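You operate a simulated robot arm through the tools that you are given. There is no shell and no other tool. Be economical: measure what you need, move in short steps, check, and stop when the job is done.

The job below is to be done with a simulated two-armed robot. You get a single attempt, and the scene is never put back.

## Task
Lower both blinds with the remote and stop them between the black and orange marks.
Fine: it lies in the notes drawer; use it on the black pad; shut the drawer. Where these are worked on the way, their far stop is far enough and under half their travel is too little: notes drawer.

The check looks at the end state, three seconds after you hand in, the way a careful person would. Anything else that was tipped, shoved, dropped, spilled or broken makes it a failure.

## Robot
Two 7-joint arms with fingered hands on one trunk, on a base that drives. Base frame: it is fixed to the floor where the robot stands at the start and does not move with it; the origin is under the middle of the robot, x ahead of it, y to its left, z up; the surface under the hand at the start is at about z = 780. Units: mm, rad, N and s.
The left shoulder is at the start at [72, 155, 984], the right one opposite. With the tool pointing down near the work surface each hand reaches from about 460 to 880 mm from the robot's upright axis, wherever it stands, measured 20 degrees to its own side. Places, roughly: blue pull [2300, 1800, 1100]; down button [1000, 0, 700]; green pull [2400, 1700, 1100]; notes drawer [1000, 0, 700]; pad top [1000, -300, 800]; stop button [900, 0, 700]. Payload 4 kg a hand.
The tool frame of a hand sits at the grasp point between the pads (the TCP): z along the fingers, y along the line on which they close. The tips reach 30 mm beyond it. Largest opening 104 mm; the body of the gripper starts 35 mm behind the TCP. The gripper is a hand of 3 fingers: y runs from the thumb to the fingers, the wrist lies at [-15, -104, -178] in the tool frame, and closing takes about 1.5 s.
Orientation is that of the tool frame in the base frame, as a unit quaternion [x, y, z, w]. With the fingers straight down and the wrist toward the robot, the tool's x, y and z point along [0, 1, 0], [1, 0, 0] and [0, 0, -1] of the base frame.

## Interface
- The arms move only by the tool jog_arm. It takes "left_increments", "right_increments" or both (then of equal length, played together; a hand with none holds still); each is a list that holds one entry, the list of rows, each a list of 6 numbers: the shift along the tool's x, y, z in cm, then the turn, a rotation vector about the tool's x, y, z in rad. In form: [[[x, y, z, wx, wy, wz], ...]]. A call has 1 to 8 rows; each row is the pose to reach, as a shift and turn from the pose commanded when the call began, along the tool's axes at that moment. "left_jaw" and "right_jaw" are, for a hand that has rows, the opening in per cent of the stroke, from 0 (shut) to 100 (fully open), set as the call begins (left out, the last holds). Each row takes 0.2 s and may step no farther than 50 mm and 0.15 rad from the row before; otherwise, or with a gripper value out of range, the whole call is refused. A pose out of reach is approached as far as the arm can. The call stops where the force on the tool passes 70 N (or 10 N more than at its start, if that is more) or the arm is blocked; 0.2 s more then pass. The fingers move at their own pace (about 153 mm/s each) and stop on an object; they squeeze with about 28 N. The grip force told is the motor's: it shows also when the fingers shut on nothing. Time passes only in rows, and 0.2 s behind the last, so rows that repeat a pose let the fingers close. It gives the time, the measured TCP pose, the force on the tool (base axes), the opening and the grip force at its end, in the units of the frame above (readings bear some noise), with the torque about the TCP (base axes, N m) and any sound that the robot's microphone picked up, and new pictures: "views" is both (left out), scene, wrist or none (wrist: the cameras of the hands that moved).
- Cameras (640 x 400 px; columns grow to the right, rows downward): "scene" is now at [129.3, -10.9, 1232.3]; the picture's right is [-0.05, -1.00, -0.00], its down [-0.50, 0.03, -0.86] and it looks along [0.86, -0.04, -0.50] (base axes); focal length 242 px, centre (320, 200). "left" rides on the left gripper at [-64, -94, -117] in its tool frame; the picture's right is [-0.72, -0.33, 0.61], its down [0.64, -0.65, 0.40] and it looks along [0.27, 0.68, 0.68] (tool axes); focal length 238 px, centre (320, 200). "right" rides on the right gripper at [64, -94, -117] in its tool frame; the picture's right is [-0.72, 0.33, -0.61], its down [-0.64, -0.65, 0.40] and it looks along [-0.27, 0.68, 0.68] (tool axes); focal length 238 px, centre (320, 200). There is no depth. A picture from a camera that has moved, and an enlarged one, comes with that camera's place and axes in the base frame and with its lens. The place of the scene camera against the robot may be out by one fixed shift of up to 25 mm in any direction.
- move_column(by): slides the trunk up (or, below 0, down) by that many mm; the arms and the scene camera ride with it, the base frame stays. It gives what a move gives, with no picture.
- steer(legs): drives the robot by 1 to 6 legs, each [ahead, left, turn to the left] in mm, mm and rad, along the robot's own axes; the way and the turn of a leg run together, so that a leg with both is an arc; at most 1500 mm and 3.142 rad a leg. The arms and the cameras ride along, it lands a little off, and it stops where it bumps. It gives what a move gives, and a new picture of the scene camera.
- finger_targets(index, middle, thumb_bend, thumb_turn, hand): sets how far each is bent, from 0 (flat) to 1 (curled in); at 0.3 the hand is open as for a grip, at 0.7 the pads meet at the TCP. One left out holds its place. A second passes; each finger stops where it meets its share of the squeeze, and holds until it gets a number again. A gripper value or a shape takes the hand back. It gives what a move gives, with no picture; readings hold the bend of each and the force on the fingers (four entries, about 0 where the hand has none), thumb and palm. thumb_turn goes from beside the hand (0) to across from the fingers (1), as for a grip.
- set_grasp(shape, hand): the hand has 3 fingers and takes this shape, open, in about a second: jaw (thumb against the fingers, like two jaws); tri (thumb and two fingers); tip (a fingertip pinch); poke (one finger out to press); point (the index stretched); flat (the hand flat); cup (the hand cupped); fist (a fist). The gripper value then closes the fingers along that shape, each until it touches; the sizes above hold for jaw. It gives what a move gives, with no picture.
- head_to(pan, tilt): turns the head with the scene camera to pan (to the left, within 1.501 rad either way) and tilt (down, from -0.506 to 1.204), counted from straight ahead of the robot. It gives what a move gives, and a new picture of the scene camera.
- enlarge(camera, box): a new picture of the part [left, top, right, bottom] of that camera's present view, enlarged. The clock stands still meanwhile.
- sign_off(): hands the job in; it is judged then, once.

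Work in short steps. Places have to be worked out from the pictures, the camera data and where the tool is seen: move nearer, look again, correct. Check each grasp and each placing, and mend what went wrong. You have 120 turns and 260 pictures in all, those below and enlarged ones among them. Open the grippers and draw the arms clear of the work before you hand the job in, unless the task says otherwise; then end with one line.

The tools are called after ">>>" as a command line: name --argument value ..., lists and objects as JSON in quotes. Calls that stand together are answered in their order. jog_arm: Moves the arms, as the interface text tells. Its arguments: {"type":"object","properties":{"left_increments":{"type":"array","items":{"type":"array","items":{"type":"array","items":{"type":"number"}}}},"left_jaw":{"type":"number"},"right_increments":{"type":"array","items":{"type":"array","items":{"type":"array","items":{"type":"number"}}}},"right_jaw":{"type":"number"},"views":{"type":"string","enum":["both","scene","wrist","none"]}},"required":[]} The other tools are called the same way: move_column (by) slides the trunk up or down; set_grasp (shape, hand) gives the hand a shape; finger_targets (index, middle, thumb_bend, thumb_turn, hand) moves the fingers one by one; steer (legs) drives the base; head_to (pan, tilt) turns the head that bears the scene camera; enlarge (camera, box) takes an enlarged picture of a part of a camera's view; sign_off () hands the job in.

At the start:

```text
time: 0.0
left_tool_pos: [542.9, 224.1, 1025.9]
left_ee_rot: [0.707, 0.707, -0.001, 0.0]
left_force: [-0.1, -1.1, -0.3]
left_torque: [-0.02, 0.0, 0.02]
left_width: 103.8
left_finger_force: 0.0
left_shape: jaw
left_bend: [0.3, 0.3, 0.3, 0.98]
left_finger forces: [0.0, 0.1, 0.0, 0.1, 0.1, 0.0]
right_tool_pos: [503.6, -249.6, 1046.4]
right_ee_rot: [0.707, 0.707, 0.0, 0.0]
right_force: [-0.4, 0.5, 0.7]
right_torque: [0.02, 0.0, 0.0]
right_width: 103.7
right_finger_force: 0.2
right_shape: jaw
right_bend: [0.3, 0.3, 0.3, 0.98]
right_finger forces: [0.1, 0.0, 0.1, 0.0, 0.0, 0.0]
trunk travel left (down, up): [-400.0, 540.0]
robot x, y, heading: [0.2, -3.1, 0.002]
head pan, tilt: [-0.051, 0.525]
```

scene: 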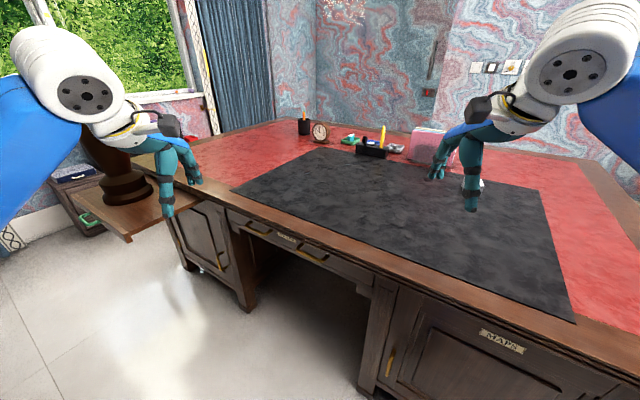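
right: 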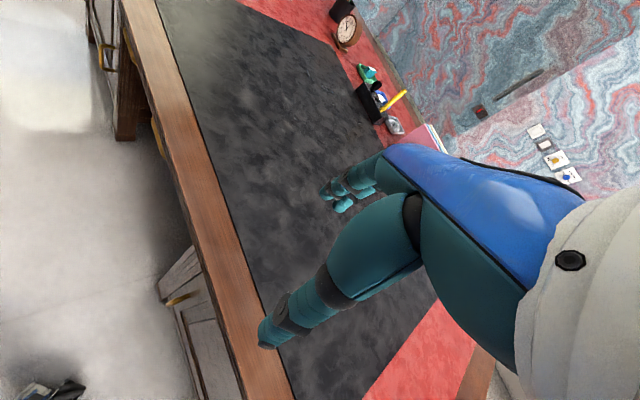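
left: 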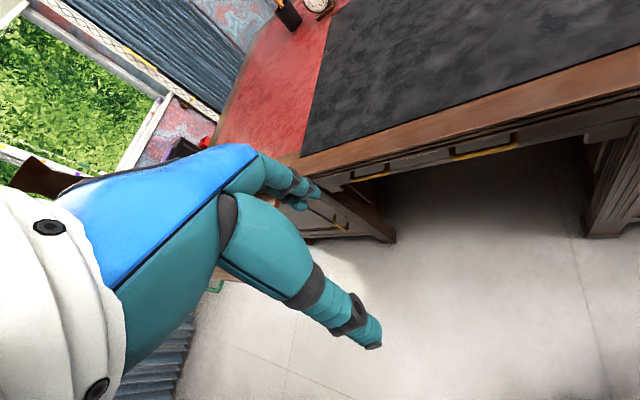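

The desk front with a labelled centre drawer is visible, and the window is on the left. I enlarge the drawer area and the window area.

>>> enlarge --camera "scene" --box '[160, 190, 400, 340]'

>>> head_to --pan 0.7 --tilt 0.1

```text
2.67 times, centred on (280, 265) of scene
camera zoom: at [129.3, -10.9, 1232.3], right [-0.05, -1.0, 0.0], down [-0.5, 0.03, -0.86], along [0.86, -0.04, -0.5], focal length 646 px, centre (427, 27)
```

zoom: 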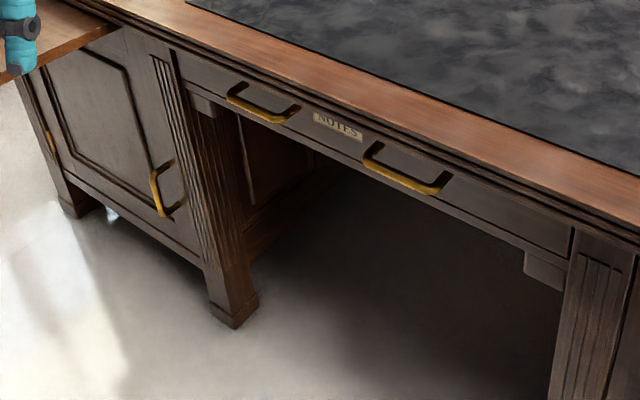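

```text
time: 1.1
left_tool_pos: [540.9, 224.2, 1025.3]
left_ee_rot: [0.707, 0.707, 0.0, -0.001]
left_force: [-0.1, 0.4, -0.1]
left_torque: [0.01, 0.02, -0.03]
left_width: 103.9
left_finger_force: 0.1
left_shape: jaw
left_bend: [0.3, 0.3, 0.3, 0.98]
left_finger forces: [0.0, 0.0, 0.0, 0.1, 0.0, 0.1]
right_tool_pos: [500.7, -249.0, 1047.8]
right_ee_rot: [0.707, 0.707, 0.001, 0.0]
right_force: [-0.3, -0.4, -0.7]
right_torque: [0.02, -0.02, 0.0]
right_width: 103.8
right_finger_force: 0.0
right_shape: jaw
right_bend: [0.3, 0.3, 0.3, 0.98]
right_finger forces: [0.0, 0.0, 0.0, 0.0, 0.0, 0.1]
trunk travel left (down, up): [-400.0, 540.0]
robot x, y, heading: [-1.0, -2.6, 0.0]
head pan, tilt: [0.7, 0.099]
camera scene: at [109.6, 52.9, 1271.8], right [0.64, -0.77, 0.0], down [-0.08, -0.06, -0.99], along [0.76, 0.64, -0.1], focal length 242 px, centre (320, 200)
```

scene: 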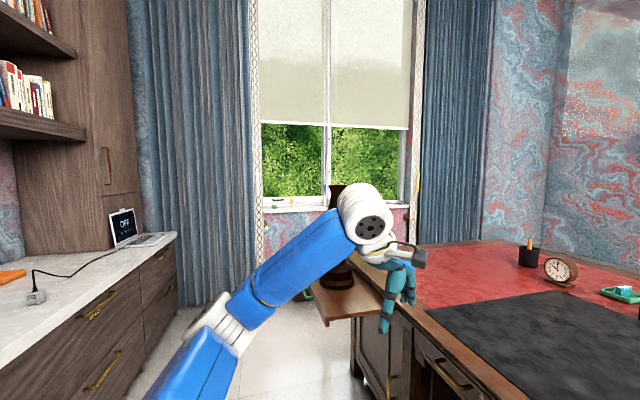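

The window holds blinds partway down. I enlarge to find the marks and count the blinds.

>>> enlarge --camera "scene" --box '[240, 100, 432, 220]'

>>> enlarge --camera "scene" --box '[240, 0, 432, 120]'

```text
3.33 times, centred on (336, 160) of scene
camera zoom: at [109.6, 52.9, 1271.8], right [0.64, -0.77, 0.0], down [-0.08, -0.06, -0.99], along [0.76, 0.64, -0.1], focal length 808 px, centre (267, 333)
```

zoom: 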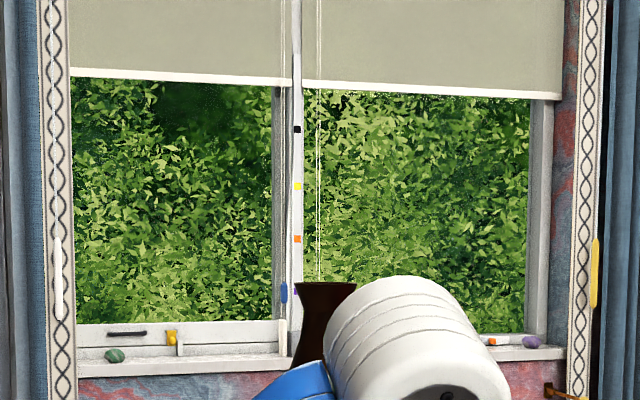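

```text
3.33 times, centred on (336, 60) of scene
camera zoom: at [109.6, 52.9, 1271.8], right [0.64, -0.77, 0.0], down [-0.08, -0.06, -0.99], along [0.76, 0.64, -0.1], focal length 808 px, centre (267, 667)
```

zoom: 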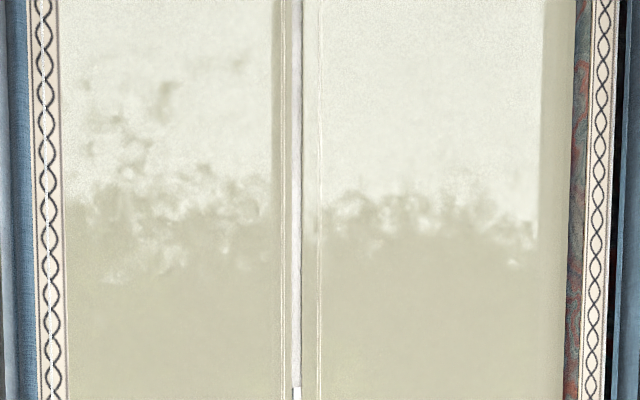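

The two blinds' edges sit about 160 mm above the black mark, with orange roughly 390 mm below black. The desk front runs obliquely and faces about -0.55 rad, with the notes drawer centred near (780, 80). I turn to face it square and look again.

>>> steer --legs '[[0, 0, -0.55]]'

>>> head_to --pan 0.3 --tilt 0.7

```text
time: 3.0
left_tool_pos: [578.2, -91.9, 1025.2]
left_ee_rot: [0.872, 0.49, 0.0, 0.001]
left_force: [-0.4, 0.5, 0.4]
left_torque: [0.01, 0.02, 0.03]
left_width: 103.5
left_finger_force: 0.1
left_shape: jaw
left_bend: [0.3, 0.3, 0.3, 0.98]
left_finger forces: [0.0, 0.0, 0.0, 0.0, 0.0, 0.0]
right_tool_pos: [298.9, -473.4, 1046.4]
right_ee_rot: [0.872, 0.49, 0.0, 0.0]
right_force: [-0.5, 0.6, 0.0]
right_torque: [-0.03, 0.01, -0.02]
right_width: 103.8
right_finger_force: 0.0
right_shape: jaw
right_bend: [0.3, 0.3, 0.3, 0.98]
right_finger forces: [0.0, 0.0, 0.1, 0.0, 0.1, 0.0]
trunk travel left (down, up): [-400.0, 540.0]
robot x, y, heading: [-2.8, 1.1, -0.552]
head pan, tilt: [0.7, 0.099]
camera scene: at [122.7, -19.3, 1271.8], right [0.15, -0.99, 0.0], down [-0.1, -0.01, -0.99], along [0.98, 0.15, -0.1], focal length 242 px, centre (320, 200)
```

scene: 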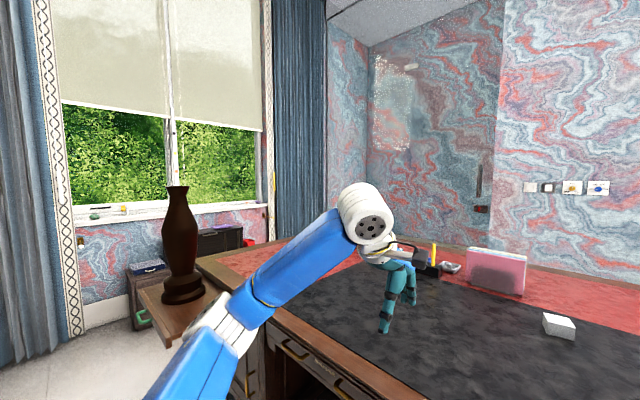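

```text
time: 4.0
left_tool_pos: [577.6, -89.0, 1025.7]
left_ee_rot: [0.871, 0.491, 0.0, 0.001]
left_force: [0.3, 0.1, -0.1]
left_torque: [-0.01, 0.0, 0.01]
left_width: 103.8
left_finger_force: 0.1
left_shape: jaw
left_bend: [0.3, 0.3, 0.3, 0.98]
left_finger forces: [0.0, 0.0, 0.0, 0.0, 0.0, 0.0]
right_tool_pos: [297.4, -473.2, 1048.5]
right_ee_rot: [0.872, 0.489, 0.001, 0.001]
right_force: [0.3, 0.0, -1.0]
right_torque: [0.01, -0.02, -0.01]
right_width: 103.5
right_finger_force: 0.0
right_shape: jaw
right_bend: [0.3, 0.3, 0.3, 0.98]
right_finger forces: [0.0, 0.0, 0.0, 0.0, 0.1, 0.0]
trunk travel left (down, up): [-400.0, 540.0]
robot x, y, heading: [0.6, -1.9, -0.543]
head pan, tilt: [0.3, 0.7]
camera scene: at [113.6, -54.6, 1217.1], right [-0.24, -0.97, 0.0], down [-0.63, 0.16, -0.76], along [0.74, -0.19, -0.65], focal length 242 px, centre (320, 200)
```

scene: 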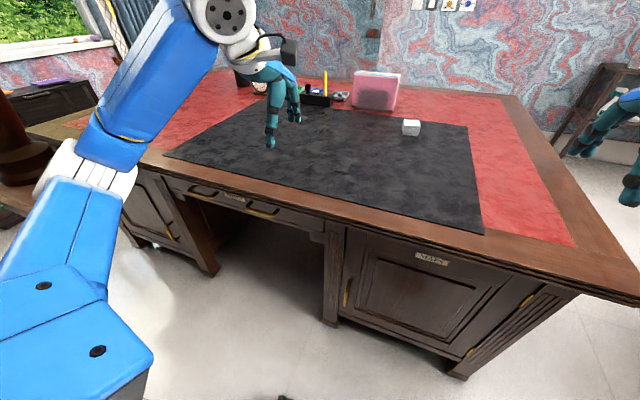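

The mat is the black pad and the drawer lies to my left. I drive left along the desk to stand in front of the drawer, and look down at it.

>>> steer --legs '[[-40, 440, 0]]'

>>> head_to --pan 0.0 --tilt 0.9

```text
time: 6.7
left_tool_pos: [769.4, 303.3, 1027.0]
left_ee_rot: [0.872, 0.49, 0.001, 0.0]
left_force: [-0.6, -0.7, -0.3]
left_torque: [0.03, -0.03, -0.01]
left_width: 103.4
left_finger_force: 0.1
left_shape: jaw
left_bend: [0.3, 0.3, 0.3, 0.98]
left_finger forces: [0.0, 0.1, 0.1, 0.0, 0.0, 0.0]
right_tool_pos: [488.7, -81.0, 1046.5]
right_ee_rot: [0.872, 0.49, 0.003, 0.0]
right_force: [0.1, 0.0, 0.0]
right_torque: [0.0, 0.02, 0.04]
right_width: 103.7
right_finger_force: 0.0
right_shape: jaw
right_bend: [0.3, 0.3, 0.3, 0.98]
right_finger forces: [0.0, 0.1, 0.0, 0.1, 0.0, 0.0]
trunk travel left (down, up): [-400.0, 540.0]
robot x, y, heading: [196.2, 396.5, -0.546]
head pan, tilt: [0.3, 0.7]
camera scene: at [305.9, 337.4, 1217.1], right [-0.25, -0.97, 0.0], down [-0.62, 0.16, -0.76], along [0.74, -0.19, -0.65], focal length 242 px, centre (320, 200)
```

scene: 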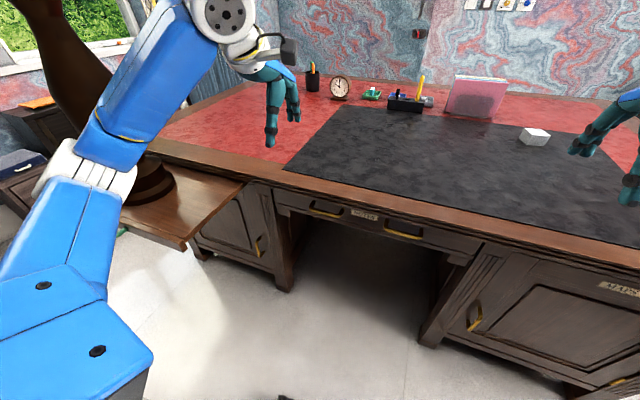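

```text
time: 7.5
left_tool_pos: [769.5, 306.2, 1028.6]
left_ee_rot: [0.872, 0.49, 0.001, 0.002]
left_force: [0.6, -0.3, -0.8]
left_torque: [-0.03, -0.01, 0.03]
left_width: 103.5
left_finger_force: 0.1
left_shape: jaw
left_bend: [0.3, 0.3, 0.3, 0.98]
left_finger forces: [0.0, 0.0, 0.0, 0.1, 0.0, 0.1]
right_tool_pos: [490.4, -76.6, 1048.0]
right_ee_rot: [0.872, 0.489, 0.002, 0.001]
right_force: [0.1, -0.2, 0.9]
right_torque: [0.0, 0.03, -0.03]
right_width: 103.6
right_finger_force: 0.1
right_shape: jaw
right_bend: [0.3, 0.3, 0.3, 0.98]
right_finger forces: [0.0, 0.0, 0.0, 0.0, 0.0, 0.0]
trunk travel left (down, up): [-400.0, 540.0]
robot x, y, heading: [195.4, 396.8, -0.542]
head pan, tilt: [0.0, 0.901]
camera scene: at [289.8, 322.4, 1201.0], right [-0.52, -0.85, 0.0], down [-0.67, 0.41, -0.62], along [0.53, -0.32, -0.78], focal length 242 px, centre (320, 200)
```

scene: 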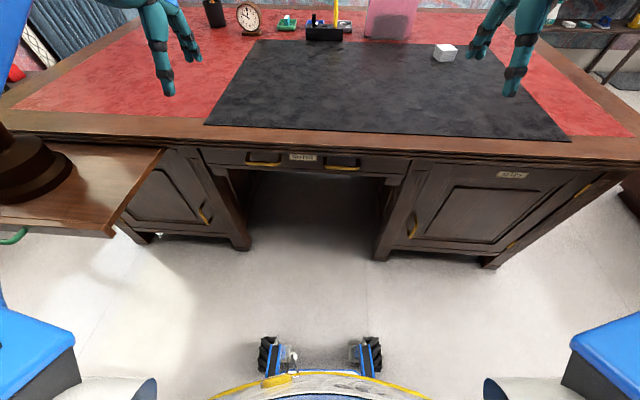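

The drawer is ahead with the left handle at about 650 ahead and 200 left. The desk edge slopes about 0.08 rad relative to me, so I correct the heading and then enlarge the handles.

>>> steer --legs '[[0, 0, -0.08]]'

>>> enlarge --camera "scene" --box '[200, 110, 440, 260]'

```text
time: 8.4
left_tool_pos: [763.0, 262.6, 1028.3]
left_ee_rot: [0.891, 0.454, 0.001, 0.002]
left_force: [0.3, 1.3, -0.7]
left_torque: [-0.04, 0.0, 0.02]
left_width: 103.7
left_finger_force: 0.1
left_shape: jaw
left_bend: [0.3, 0.3, 0.3, 0.98]
left_finger forces: [0.1, 0.0, 0.0, 0.1, 0.0, 0.0]
right_tool_pos: [452.6, -96.7, 1048.5]
right_ee_rot: [0.891, 0.454, -0.001, 0.002]
right_force: [0.4, -0.1, -0.1]
right_torque: [-0.04, 0.03, 0.0]
right_width: 103.5
right_finger_force: 0.0
right_shape: jaw
right_bend: [0.3, 0.3, 0.3, 0.98]
right_finger forces: [0.0, 0.1, 0.0, 0.0, 0.0, 0.0]
trunk travel left (down, up): [-400.0, 540.0]
robot x, y, heading: [196.5, 398.7, -0.629]
head pan, tilt: [0.0, 0.901]
camera scene: at [286.3, 316.8, 1200.9], right [-0.59, -0.81, 0.0], down [-0.64, 0.46, -0.62], along [0.5, -0.37, -0.79], focal length 242 px, centre (320, 200)
```

scene: 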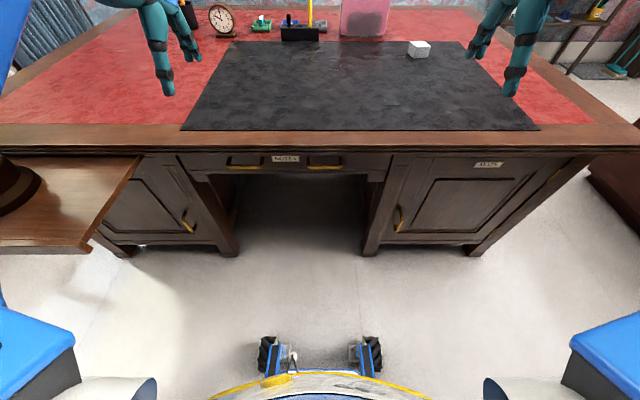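

```text
2.67 times, centred on (320, 185) of scene
camera zoom: at [286.3, 316.8, 1200.9], right [-0.59, -0.81, 0.0], down [-0.64, 0.46, -0.62], along [0.5, -0.37, -0.79], focal length 646 px, centre (320, 240)
```

zoom: 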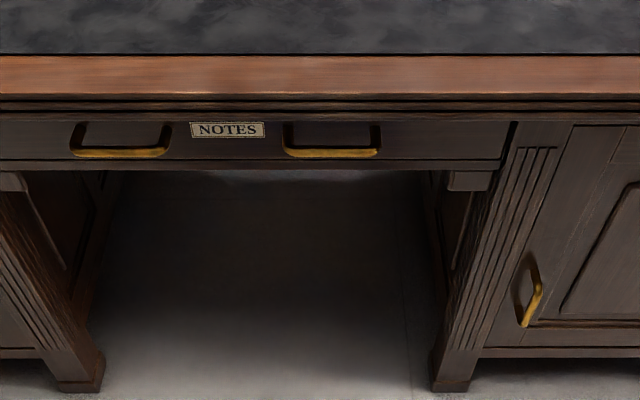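

The desk is now parallel. The left handle bar is about X=620–635, Y=203, z≈705 in the robot's own frame. I lower the left hand in front of it while pitching the fingers forward about 60°.

>>> jog_arm --left_increments '[[[-0.3, -0.5, 4, -0.14, 0, 0], [-0.6, -1, 8, -0.28, 0, 0], [-1, -2, 12, -0.42, 0, 0], [-1.3, -3, 16, -0.56, 0, 0], [-1.6, -3, 20, -0.7, 0, 0], [-2, -3, 24, -0.84, 0, 0], [-2, -3, 28, -0.98, 0, 0], [-2, -3, 30, -1.05, 0, 0]]]' --left_jaw 70

```text
time: 10.2
left_tool_pos: [728.5, 263.0, 727.9]
left_ee_rot: [0.77, 0.393, 0.228, 0.448]
left_force: [-0.9, 0.4, -0.5]
left_torque: [0.0, 0.01, -0.02]
left_width: 73.0
left_finger_force: 0.0
left_shape: jaw
left_bend: [0.27, 0.37, 0.58, 0.99]
left_finger forces: [0.0, 0.0, 0.0, 0.0, 0.1, 0.0]
left hand out of reach, approached as far as the arm can: row 4
right_tool_pos: [451.8, -95.6, 1049.6]
right_ee_rot: [0.891, 0.455, 0.001, 0.003]
right_force: [0.1, 0.9, 0.2]
right_torque: [0.03, 0.0, -0.01]
right_width: 103.6
right_finger_force: 0.0
right_shape: jaw
right_bend: [0.3, 0.3, 0.3, 0.98]
right_finger forces: [0.0, 0.1, 0.0, 0.1, 0.0, 0.1]
trunk travel left (down, up): [-400.0, 540.0]
robot x, y, heading: [194.1, 393.2, -0.624]
head pan, tilt: [0.0, 0.901]
camera scene: at [285.2, 317.3, 1201.1], right [-0.59, -0.81, 0.0], down [-0.64, 0.46, -0.62], along [0.5, -0.37, -0.78], focal length 242 px, centre (320, 200)
camera left: at [569.1, 298.1, 703.2], right [-0.12, -0.8, -0.59], down [0.4, 0.5, -0.77], along [0.91, -0.33, 0.26], focal length 238 px, centre (320, 200)
```

scene: 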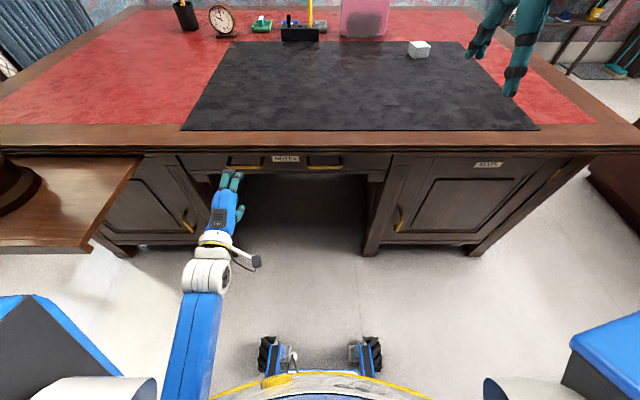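
left: 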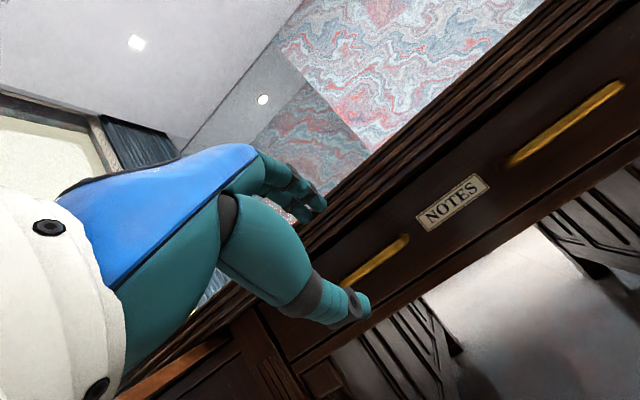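

Combining the two views, the left bar is near X=655, Y=214, z=681, under the tabletop overhang. I level the fingers further, narrow the opening and come closer to X=600.

>>> jog_arm --left_increments '[[[0.2, -1, 3, -0.13, 0, 0], [0.4, -1.5, 6, -0.26, 0, 0], [0.6, 0.2, 9, -0.4, 0, 0], [0.6, 0.4, 10.2, -0.4, 0, 0]]]' --left_jaw 55

>>> enlarge --camera "scene" --box '[160, 110, 400, 260]'

```text
time: 11.2
left_tool_pos: [800.5, 213.2, 681.9]
left_ee_rot: [0.665, 0.339, 0.303, 0.593]
left_force: [0.0, -1.0, 0.9]
left_torque: [0.03, -0.02, -0.01]
left_width: 57.7
left_finger_force: 0.1
left_shape: jaw
left_bend: [0.74, 0.42, 0.67, 1.0]
left_finger forces: [0.0, 0.0, 0.0, 0.0, 0.1, 0.0]
right_tool_pos: [450.1, -97.0, 1049.1]
right_ee_rot: [0.891, 0.454, 0.001, 0.002]
right_force: [0.6, 0.2, 0.8]
right_torque: [0.01, 0.02, -0.03]
right_width: 103.7
right_finger_force: 0.1
right_shape: jaw
right_bend: [0.3, 0.3, 0.3, 0.98]
right_finger forces: [0.0, 0.0, 0.0, 0.0, 0.0, 0.1]
trunk travel left (down, up): [-400.0, 540.0]
robot x, y, heading: [195.6, 394.4, -0.625]
head pan, tilt: [0.0, 0.901]
camera scene: at [283.4, 314.4, 1201.0], right [-0.59, -0.81, 0.0], down [-0.63, 0.46, -0.62], along [0.5, -0.36, -0.78], focal length 242 px, centre (320, 200)
camera left: at [661.3, 235.8, 601.7], right [0.04, -0.92, -0.39], down [0.64, 0.33, -0.69], along [0.77, -0.22, 0.6], focal length 238 px, centre (320, 200)
```

scene: 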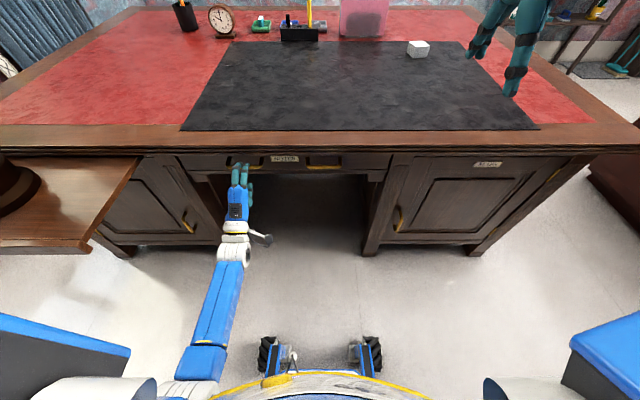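
left: 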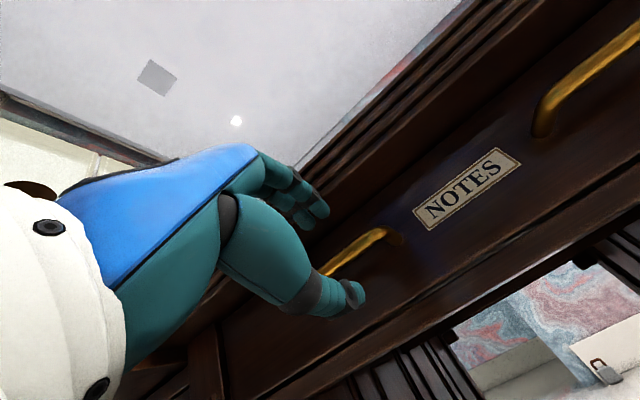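

```text
2.67 times, centred on (280, 185) of scene
camera zoom: at [283.4, 314.4, 1201.0], right [-0.59, -0.81, 0.0], down [-0.63, 0.46, -0.62], along [0.5, -0.36, -0.78], focal length 646 px, centre (427, 240)
```

zoom: 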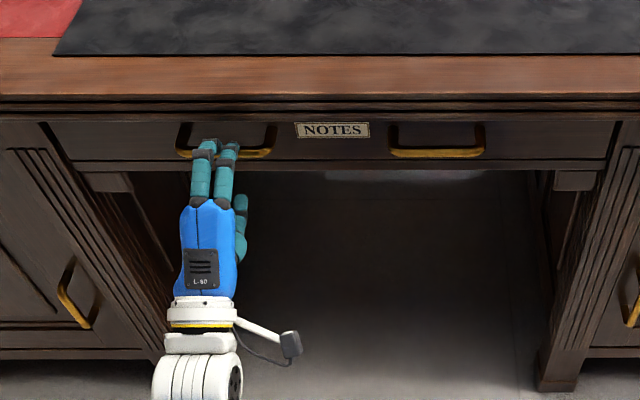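

The bar lies between thumb and fingers, a few cm ahead. I advance 40 mm and close on it.

>>> jog_arm --left_increments '[[[0, 0.2, 2, 0, 0, 0], [0, 0.4, 4, 0, 0, 0]]]' --views "wrist"

>>> enlarge --camera "scene" --box '[160, 110, 400, 260]'

```text
time: 11.8
left_tool_pos: [834.4, 192.0, 676.2]
left_ee_rot: [0.667, 0.342, 0.302, 0.589]
left_force: [-15.5, 9.2, -16.3]
left_torque: [-0.74, -0.87, 0.21]
left_width: 54.3
left_finger_force: 0.1
left_shape: jaw
left_bend: [0.74, 0.47, 0.67, 1.0]
left_finger forces: [0.0, 23.7, 0.1, 0.1, 0.0, 0.0]
right_tool_pos: [450.9, -95.8, 1047.8]
right_ee_rot: [0.891, 0.455, 0.001, 0.002]
right_force: [-0.9, 1.2, 0.9]
right_torque: [0.0, -0.02, -0.01]
right_width: 104.0
right_finger_force: 0.1
right_shape: jaw
right_bend: [0.3, 0.3, 0.3, 0.98]
right_finger forces: [0.0, 0.0, 0.0, 0.0, 0.0, 0.0]
trunk travel left (down, up): [-400.0, 540.0]
robot x, y, heading: [196.7, 397.9, -0.629]
head pan, tilt: [0.0, 0.901]
camera left: at [693.0, 214.5, 598.0], right [0.04, -0.92, -0.4], down [0.64, 0.33, -0.7], along [0.77, -0.23, 0.59], focal length 238 px, centre (320, 200)
```

left: 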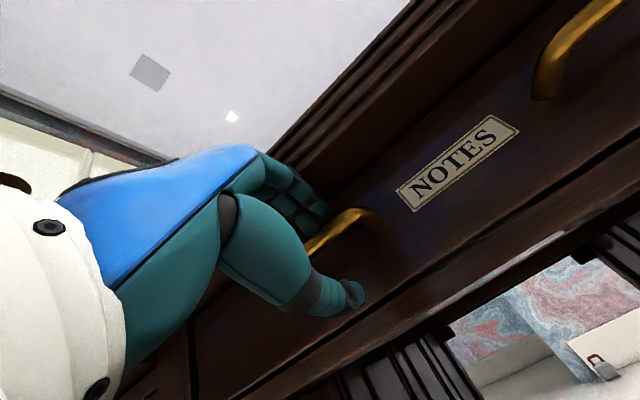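

```text
2.67 times, centred on (280, 185) of scene
camera zoom: at [284.6, 315.3, 1200.5], right [-0.59, -0.81, 0.0], down [-0.64, 0.46, -0.62], along [0.5, -0.36, -0.79], focal length 646 px, centre (427, 240)
```

zoom: 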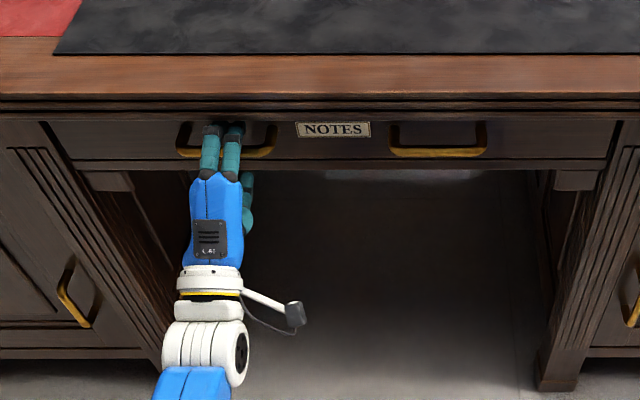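

The fingers reach over the bar with light contact. I close the jaw.

>>> jog_arm --left_increments '[[[0, 0, -0.3, 0, 0, 0], [0, 0, -0.3, 0, 0, 0], [0, 0, -0.3, 0, 0, 0], [0, 0, -0.3, 0, 0, 0], [0, 0, -0.3, 0, 0, 0], [0, 0, -0.3, 0, 0, 0]]]' --left_jaw 0 --views "wrist"

>>> enlarge --camera "scene" --box '[160, 110, 400, 260]'

```text
time: 13.2
left_tool_pos: [833.0, 192.6, 680.9]
left_ee_rot: [0.666, 0.34, 0.302, 0.592]
left_force: [0.7, 0.2, -6.5]
left_torque: [0.01, 0.13, 0.0]
left_width: 7.3
left_finger_force: 27.7
left_shape: jaw
left_bend: [0.72, 0.59, 0.7, 1.0]
left_finger forces: [15.6, 2.6, 0.0, 0.1, 25.9, 0.0]
right_tool_pos: [450.5, -97.8, 1048.8]
right_ee_rot: [0.891, 0.454, 0.001, 0.002]
right_force: [0.5, 0.5, 0.0]
right_torque: [0.03, 0.01, 0.0]
right_width: 103.6
right_finger_force: 0.0
right_shape: jaw
right_bend: [0.3, 0.3, 0.3, 0.98]
right_finger forces: [0.1, 0.0, 0.0, 0.0, 0.0, 0.1]
trunk travel left (down, up): [-400.0, 540.0]
robot x, y, heading: [191.4, 399.7, -0.629]
head pan, tilt: [0.0, 0.901]
camera left: at [692.6, 214.5, 600.8], right [0.04, -0.92, -0.4], down [0.64, 0.33, -0.7], along [0.77, -0.23, 0.6], focal length 238 px, centre (320, 200)
```

left: 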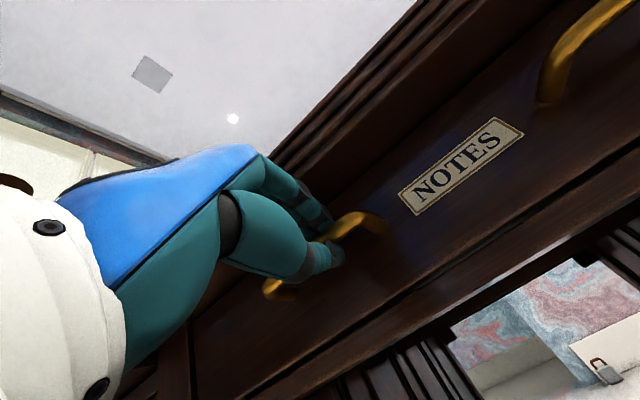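

```text
2.67 times, centred on (280, 185) of scene
camera zoom: at [285.6, 314.0, 1200.7], right [-0.59, -0.81, 0.0], down [-0.64, 0.46, -0.62], along [0.5, -0.36, -0.79], focal length 646 px, centre (427, 240)
```

zoom: 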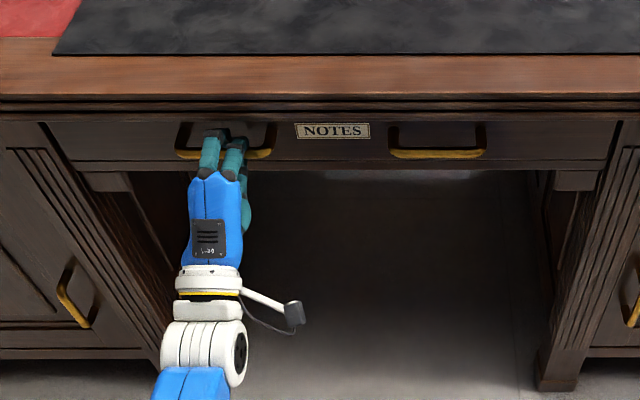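

The bar is gripped (width 7 mm, both sides loaded). I pull straight back 150 mm.

>>> jog_arm --left_increments '[[[0, -0.3, -2.5, 0, 0, 0], [0, -0.6, -5, 0, 0, 0], [0, -0.9, -7.5, 0, 0, 0], [0, -1.2, -10, 0, 0, 0], [0, -1.5, -12.5, 0, 0, 0], [0, -1.8, -15, 0, 0, 0]]]' --views "scene"

```text
time: 14.6
left_tool_pos: [709.3, 281.3, 679.3]
left_ee_rot: [0.666, 0.339, 0.302, 0.592]
left_force: [0.6, 3.0, -6.2]
left_torque: [-0.01, 0.16, 0.04]
left_width: 7.2
left_finger_force: 28.7
left_shape: jaw
left_bend: [0.72, 0.59, 0.69, 1.0]
left_finger forces: [15.6, 2.9, 0.0, 0.1, 25.2, 0.0]
right_tool_pos: [449.9, -96.8, 1049.2]
right_ee_rot: [0.891, 0.455, 0.001, 0.003]
right_force: [-0.8, 0.0, -0.3]
right_torque: [0.0, -0.02, 0.02]
right_width: 103.7
right_finger_force: 0.0
right_shape: jaw
right_bend: [0.3, 0.3, 0.3, 0.98]
right_finger forces: [0.1, 0.0, 0.0, 0.0, 0.0, 0.1]
trunk travel left (down, up): [-400.0, 540.0]
robot x, y, heading: [194.4, 397.8, -0.626]
head pan, tilt: [0.0, 0.901]
camera scene: at [283.9, 315.6, 1201.0], right [-0.59, -0.81, 0.0], down [-0.63, 0.46, -0.62], along [0.5, -0.36, -0.78], focal length 242 px, centre (320, 200)
```

scene: 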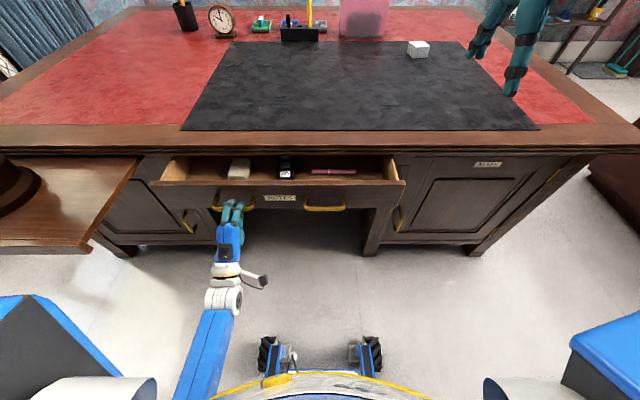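

The drawer comes out freely, with items visible. I pull on until it stops.

>>> jog_arm --left_increments '[[[0, -0.3, -2.5, 0, 0, 0], [0, -0.6, -5, 0, 0, 0], [0, -0.9, -7.5, 0, 0, 0], [0, -1.2, -10, 0, 0, 0], [0, -1.5, -12.5, 0, 0, 0], [0, -1.8, -15, 0, 0, 0]]]' --views "scene"

>>> enlarge --camera "scene" --box '[140, 110, 440, 298]'

```text
time: 16.0
left_tool_pos: [589.1, 368.5, 680.2]
left_ee_rot: [0.666, 0.339, 0.302, 0.592]
left_force: [-1.4, -1.2, -11.7]
left_torque: [0.06, 0.16, -0.04]
left_width: 6.7
left_finger_force: 28.1
left_shape: jaw
left_bend: [0.72, 0.6, 0.69, 1.0]
left_finger forces: [14.9, 2.1, 0.1, 0.0, 28.4, 0.0]
right_tool_pos: [450.5, -97.9, 1049.1]
right_ee_rot: [0.891, 0.454, 0.001, 0.003]
right_force: [0.0, -0.2, 0.1]
right_torque: [-0.05, -0.04, -0.02]
right_width: 103.9
right_finger_force: 0.1
right_shape: jaw
right_bend: [0.3, 0.3, 0.3, 0.98]
right_finger forces: [0.0, 0.0, 0.0, 0.1, 0.0, 0.1]
trunk travel left (down, up): [-400.0, 540.0]
robot x, y, heading: [197.1, 397.8, -0.63]
head pan, tilt: [0.0, 0.901]
camera scene: at [283.4, 314.9, 1200.9], right [-0.59, -0.81, 0.0], down [-0.63, 0.46, -0.62], along [0.5, -0.36, -0.78], focal length 242 px, centre (320, 200)
```

scene: 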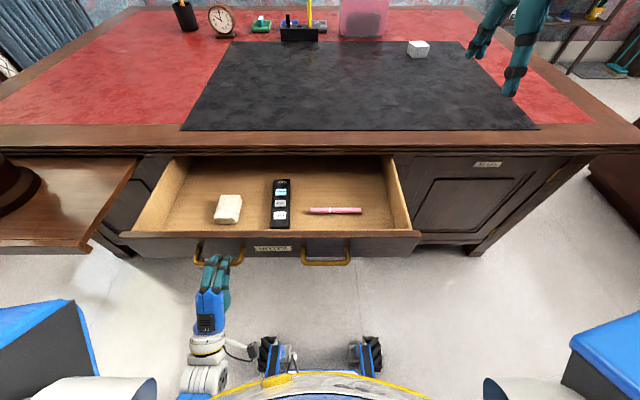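

```text
2.13 times, centred on (290, 204) of scene
camera zoom: at [283.4, 314.9, 1200.9], right [-0.59, -0.81, 0.0], down [-0.63, 0.46, -0.62], along [0.5, -0.36, -0.78], focal length 516 px, centre (384, 192)
```

zoom: 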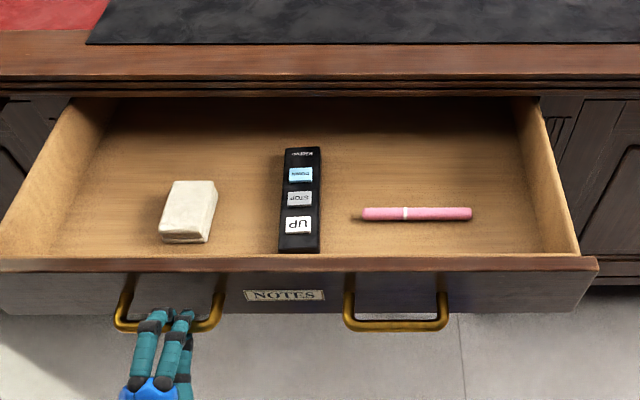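

The drawer is out about 300 mm, and the remote (UP/STOP/DOWN) lies in the middle at about X=531, Y=95. The left hand keeps hold of the handle while I bring the right hand over the remote, turning it 90° so it closes across the width.

>>> jog_arm --right_increments '[[[4, 0.3, 1, 0, 0, -0.14], [8, 0.6, 2, 0, 0, -0.28], [12, 1, 3, 0, 0, -0.42], [16, 1.4, 4, 0, 0, -0.56], [20, 1.8, 5, 0, 0, -0.7], [24, 2.2, 6, 0, 0, -0.84], [28, 2.5, 7, 0, 0, -0.98], [32, 2.8, 8, 0, 0, -1.12]]]' --views "none"

>>> jog_arm --right_increments '[[[0, 0, 2.5, 0, 0, -0.15], [0, 0, 5, 0, 0, -0.3], [0, 0, 7, 0, 0, -0.45]]]' --right_jaw 85

```text
time: 17.8
left_tool_pos: [589.4, 368.4, 680.3]
left_ee_rot: [0.665, 0.34, 0.302, 0.592]
left_force: [-2.8, -6.7, -10.6]
left_torque: [0.09, 0.16, -0.1]
left_width: 6.7
left_finger_force: 27.3
left_shape: jaw
left_bend: [0.72, 0.6, 0.69, 1.0]
left_finger forces: [15.4, 2.4, 0.0, 0.0, 26.7, 0.0]
right_tool_pos: [664.2, 145.8, 967.5]
right_ee_rot: [0.513, 0.859, -0.001, 0.002]
right_force: [-0.1, -0.3, 0.8]
right_torque: [-0.03, 0.0, 0.02]
right_width: 103.8
right_finger_force: 0.0
right_shape: jaw
right_bend: [0.3, 0.3, 0.3, 0.98]
right_finger forces: [0.1, 0.0, 0.1, 0.1, 0.1, 0.1]
trunk travel left (down, up): [-400.0, 540.0]
robot x, y, heading: [194.0, 394.0, -0.633]
head pan, tilt: [0.0, 0.901]
```

```text
time: 18.6
left_tool_pos: [590.5, 368.7, 681.0]
left_ee_rot: [0.665, 0.339, 0.302, 0.593]
left_force: [-1.4, -3.1, -10.5]
left_torque: [0.02, 0.17, -0.08]
left_width: 6.5
left_finger_force: 28.0
left_shape: jaw
left_bend: [0.72, 0.6, 0.69, 1.0]
left_finger forces: [15.0, 2.2, 0.1, 0.1, 26.5, 0.0]
right_tool_pos: [662.8, 145.7, 899.1]
right_ee_rot: [0.309, 0.951, -0.001, 0.001]
right_force: [1.0, 0.5, 0.0]
right_torque: [-0.01, 0.03, -0.02]
right_width: 88.6
right_finger_force: 0.1
right_shape: jaw
right_bend: [0.27, 0.33, 0.44, 0.98]
right_finger forces: [0.0, 0.0, 0.0, 0.0, 0.0, 0.0]
trunk travel left (down, up): [-400.0, 540.0]
robot x, y, heading: [192.4, 400.1, -0.628]
head pan, tilt: [0.0, 0.901]
camera scene: at [285.2, 314.8, 1200.8], right [-0.59, -0.81, 0.0], down [-0.64, 0.46, -0.62], along [0.5, -0.36, -0.79], focal length 242 px, centre (320, 200)
camera right: at [555.3, 107.6, 1015.6], right [0.77, -0.16, 0.62], down [0.14, -0.91, -0.4], along [0.62, 0.39, -0.68], focal length 238 px, centre (320, 200)
```

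scene: 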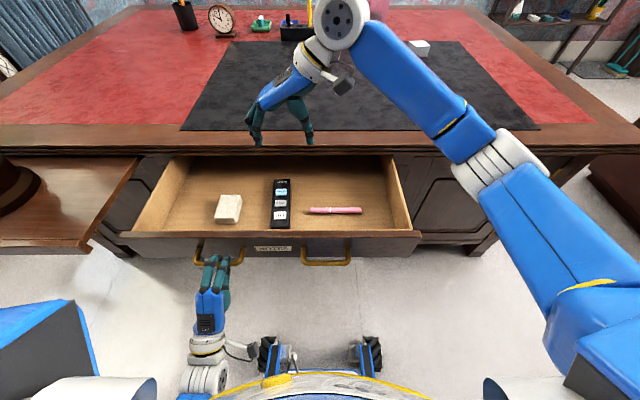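
right: 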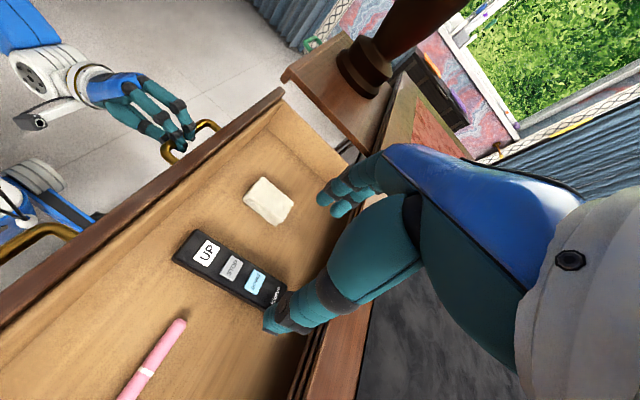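

From both cameras the remote's top is at z≈667, centre near X=527, Y=103. The hand is well aligned in X, so I shift it 30 mm left and descend to z=705 for a look.

>>> jog_arm --right_increments '[[[0, 1.5, 4, 0, 0, 0], [0, 3, 8, 0, 0, 0], [0, 3, 12, 0, 0, 0], [0, 3, 16, 0, 0, 0], [0, 3, 19.4, 0, 0, 0]]]' --right_jaw 75

>>> enlarge --camera "scene" --box '[190, 120, 382, 240]'

```text
time: 19.8
left_tool_pos: [589.5, 368.9, 679.2]
left_ee_rot: [0.665, 0.34, 0.302, 0.592]
left_force: [-2.7, -3.9, -9.7]
left_torque: [0.02, 0.13, -0.1]
left_width: 6.8
left_finger_force: 27.9
left_shape: jaw
left_bend: [0.72, 0.6, 0.69, 1.0]
left_finger forces: [14.8, 2.0, 0.0, 0.1, 26.4, 0.0]
right_tool_pos: [680.1, 169.1, 705.6]
right_ee_rot: [0.31, 0.951, -0.001, 0.002]
right_force: [-1.0, 0.2, 0.0]
right_torque: [-0.02, 0.01, 0.01]
right_width: 78.2
right_finger_force: 0.1
right_shape: jaw
right_bend: [0.27, 0.35, 0.54, 0.99]
right_finger forces: [0.0, 0.1, 0.1, 0.1, 0.0, 0.1]
trunk travel left (down, up): [-400.0, 540.0]
robot x, y, heading: [198.6, 397.7, -0.631]
head pan, tilt: [0.0, 0.901]
camera scene: at [284.9, 314.8, 1200.9], right [-0.59, -0.81, 0.0], down [-0.64, 0.46, -0.62], along [0.5, -0.36, -0.79], focal length 242 px, centre (320, 200)
camera right: at [571.4, 132.1, 821.3], right [0.77, -0.16, 0.62], down [0.14, -0.91, -0.4], along [0.62, 0.39, -0.68], focal length 238 px, centre (320, 200)
```

scene: 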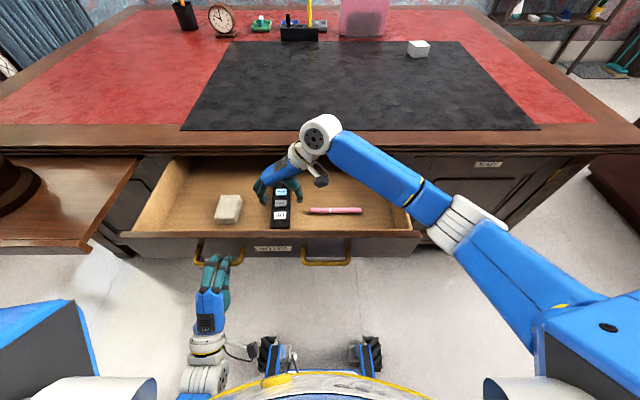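
right: 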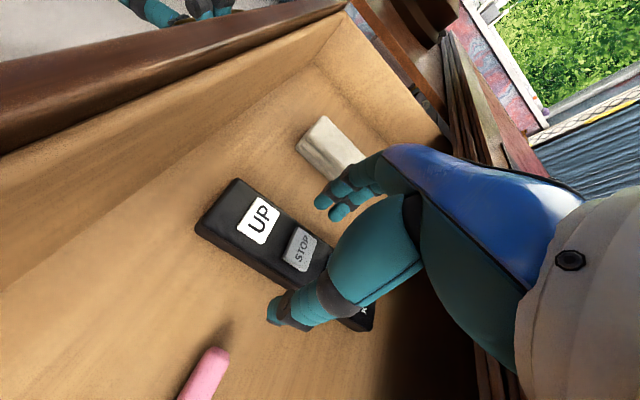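

```text
3.33 times, centred on (286, 180) of scene
camera zoom: at [284.9, 314.8, 1200.9], right [-0.59, -0.81, 0.0], down [-0.64, 0.46, -0.62], along [0.5, -0.36, -0.79], focal length 808 px, centre (433, 267)
```

zoom: 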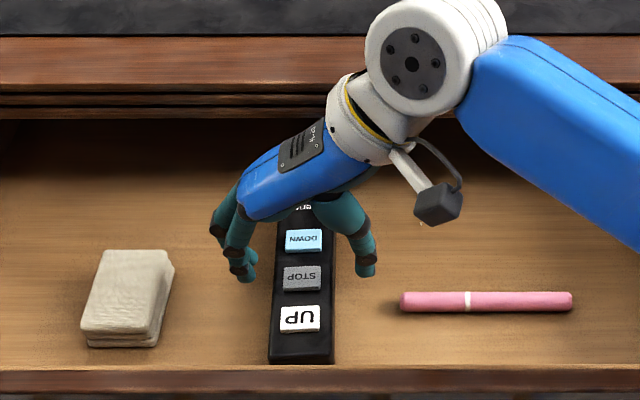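

The fingers straddle the remote with the centre aligned within 5 mm. I descend 22 mm and close.

>>> jog_arm --right_increments '[[[0, 0.4, 1.1, 0, 0, 0], [0, 0.4, 2.2, 0, 0, 0]]]' --views "wrist"

>>> enlarge --camera "scene" --box '[190, 120, 382, 240]'

```text
time: 20.4
left_tool_pos: [590.3, 370.0, 681.1]
left_ee_rot: [0.666, 0.339, 0.301, 0.592]
left_force: [-3.1, -3.8, -10.9]
left_torque: [0.05, 0.16, -0.11]
left_width: 7.0
left_finger_force: 27.8
left_shape: jaw
left_bend: [0.72, 0.6, 0.69, 1.0]
left_finger forces: [14.8, 2.1, 0.0, 0.0, 26.1, 0.1]
right_tool_pos: [683.4, 171.2, 682.6]
right_ee_rot: [0.309, 0.951, -0.001, 0.001]
right_force: [-0.1, 0.2, 0.2]
right_torque: [0.01, -0.01, 0.01]
right_width: 78.1
right_finger_force: 0.0
right_shape: jaw
right_bend: [0.27, 0.35, 0.54, 0.99]
right_finger forces: [0.0, 0.0, 0.0, 0.0, 0.0, 0.1]
trunk travel left (down, up): [-400.0, 540.0]
robot x, y, heading: [192.9, 398.6, -0.628]
head pan, tilt: [0.0, 0.901]
camera right: at [574.5, 134.8, 798.8], right [0.77, -0.16, 0.62], down [0.14, -0.91, -0.4], along [0.62, 0.39, -0.68], focal length 238 px, centre (320, 200)
```

right: 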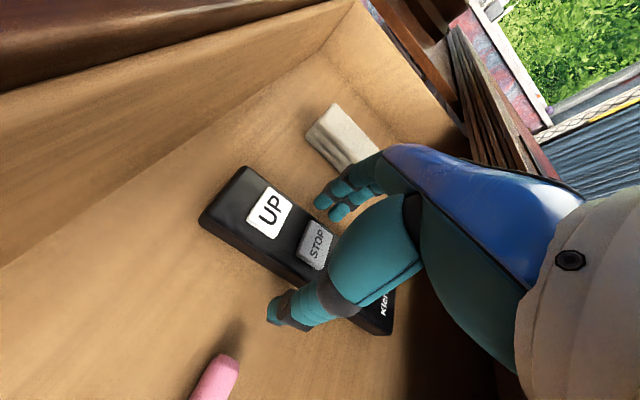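

```text
3.33 times, centred on (286, 180) of scene
camera zoom: at [284.8, 315.1, 1200.9], right [-0.59, -0.81, 0.0], down [-0.64, 0.46, -0.62], along [0.5, -0.36, -0.79], focal length 808 px, centre (433, 267)
```

zoom: 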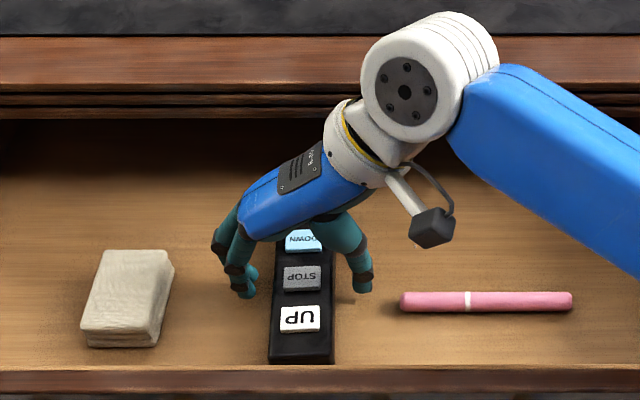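

Still no contact and the tips appear to hover. I go down another 12 mm in small steps.

>>> jog_arm --right_increments '[[[0, 0, 0.4, 0, 0, 0], [0, 0, 0.8, 0, 0, 0], [0, 0, 1.2, 0, 0, 0]]]' --views "wrist"

>>> enlarge --camera "scene" --box '[222, 140, 350, 220]'

```text
time: 21.2
left_tool_pos: [589.4, 369.1, 680.5]
left_ee_rot: [0.666, 0.339, 0.302, 0.592]
left_force: [-1.1, -5.4, -12.6]
left_torque: [0.11, 0.2, -0.07]
left_width: 6.9
left_finger_force: 28.6
left_shape: jaw
left_bend: [0.72, 0.6, 0.69, 1.0]
left_finger forces: [14.8, 2.0, 0.1, 0.0, 27.9, 0.1]
right_tool_pos: [682.1, 172.0, 671.9]
right_ee_rot: [0.309, 0.951, 0.0, 0.003]
right_force: [-0.8, 1.2, 11.1]
right_torque: [0.28, -0.24, 0.06]
right_width: 77.5
right_finger_force: 0.0
right_shape: jaw
right_bend: [0.27, 0.35, 0.54, 0.99]
right_finger forces: [1.2, 8.3, 0.1, 0.0, 1.9, 0.1]
trunk travel left (down, up): [-400.0, 540.0]
robot x, y, heading: [197.6, 396.5, -0.631]
head pan, tilt: [0.0, 0.901]
camera right: at [574.0, 134.3, 788.9], right [0.77, -0.16, 0.62], down [0.14, -0.91, -0.4], along [0.62, 0.39, -0.67], focal length 238 px, centre (320, 200)
```

right: 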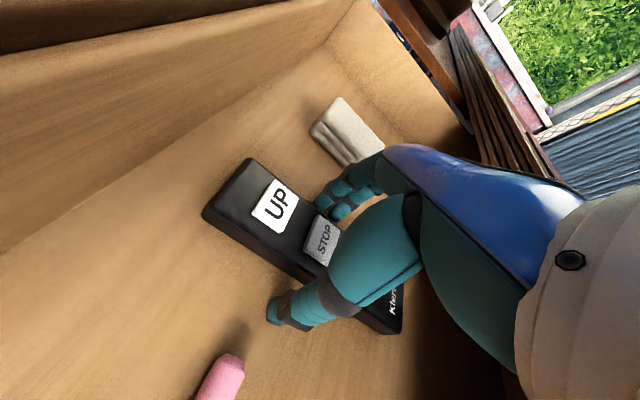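

```text
5.00 times, centred on (286, 180) of scene
camera zoom: at [283.4, 315.8, 1201.3], right [-0.59, -0.81, 0.0], down [-0.63, 0.46, -0.62], along [0.5, -0.36, -0.78], focal length 1212 px, centre (490, 300)
```

zoom: 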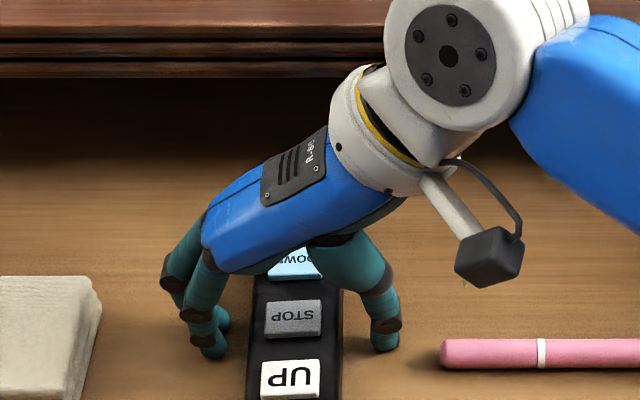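

The fingertips touch the drawer floor. I lift 2 mm and close on the remote's sides.

>>> jog_arm --right_increments '[[[0, 0, -0.2, 0, 0, 0], [0, 0, -0.2, 0, 0, 0], [0, 0, -0.2, 0, 0, 0], [0, 0, -0.2, 0, 0, 0], [0, 0, -0.2, 0, 0, 0], [0, 0, -0.2, 0, 0, 0], [0, 0, -0.2, 0, 0, 0]]]' --right_jaw 0 --views "wrist"

>>> enlarge --camera "scene" --box '[222, 140, 350, 220]'

```text
time: 22.8
left_tool_pos: [590.3, 370.2, 680.8]
left_ee_rot: [0.665, 0.339, 0.302, 0.593]
left_force: [-4.5, -4.2, -12.3]
left_torque: [0.09, 0.16, -0.14]
left_width: 6.6
left_finger_force: 27.9
left_shape: jaw
left_bend: [0.72, 0.6, 0.69, 1.0]
left_finger forces: [14.2, 1.8, 0.0, 0.1, 27.5, 0.0]
right_tool_pos: [682.1, 171.7, 674.1]
right_ee_rot: [0.309, 0.951, 0.0, 0.003]
right_force: [3.6, 1.8, 10.9]
right_torque: [0.28, -0.19, -0.01]
right_width: 46.7
right_finger_force: 27.7
right_shape: jaw
right_bend: [0.74, 0.46, 0.72, 1.0]
right_finger forces: [21.3, 11.4, 0.0, 0.1, 26.3, 0.0]
trunk travel left (down, up): [-400.0, 540.0]
robot x, y, heading: [197.7, 397.9, -0.632]
head pan, tilt: [0.0, 0.901]
camera right: at [573.9, 133.9, 790.1], right [0.77, -0.16, 0.62], down [0.14, -0.91, -0.4], along [0.62, 0.39, -0.68], focal length 238 px, centre (320, 200)
```

right: 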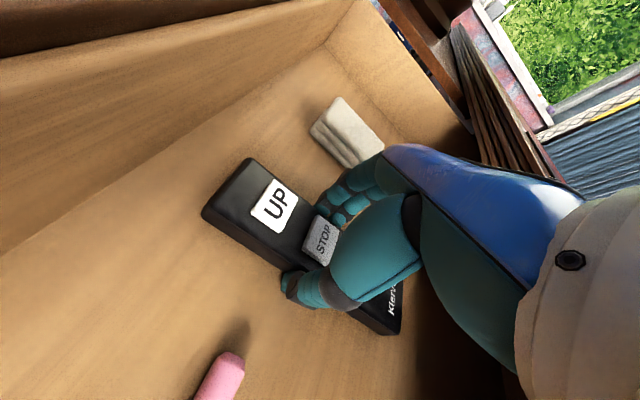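

```text
5.00 times, centred on (286, 180) of scene
camera zoom: at [283.8, 316.2, 1201.1], right [-0.59, -0.81, 0.0], down [-0.63, 0.46, -0.62], along [0.5, -0.36, -0.78], focal length 1212 px, centre (490, 300)
```

zoom: 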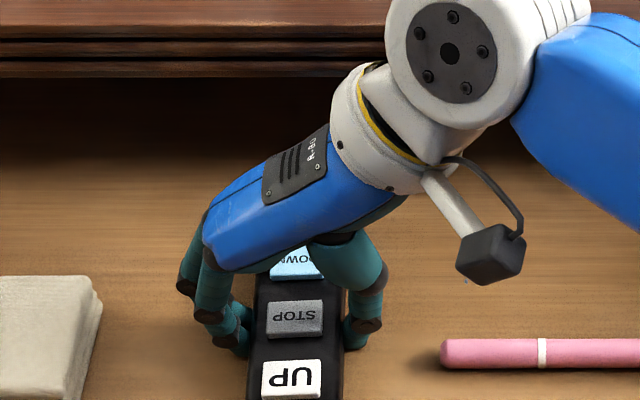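

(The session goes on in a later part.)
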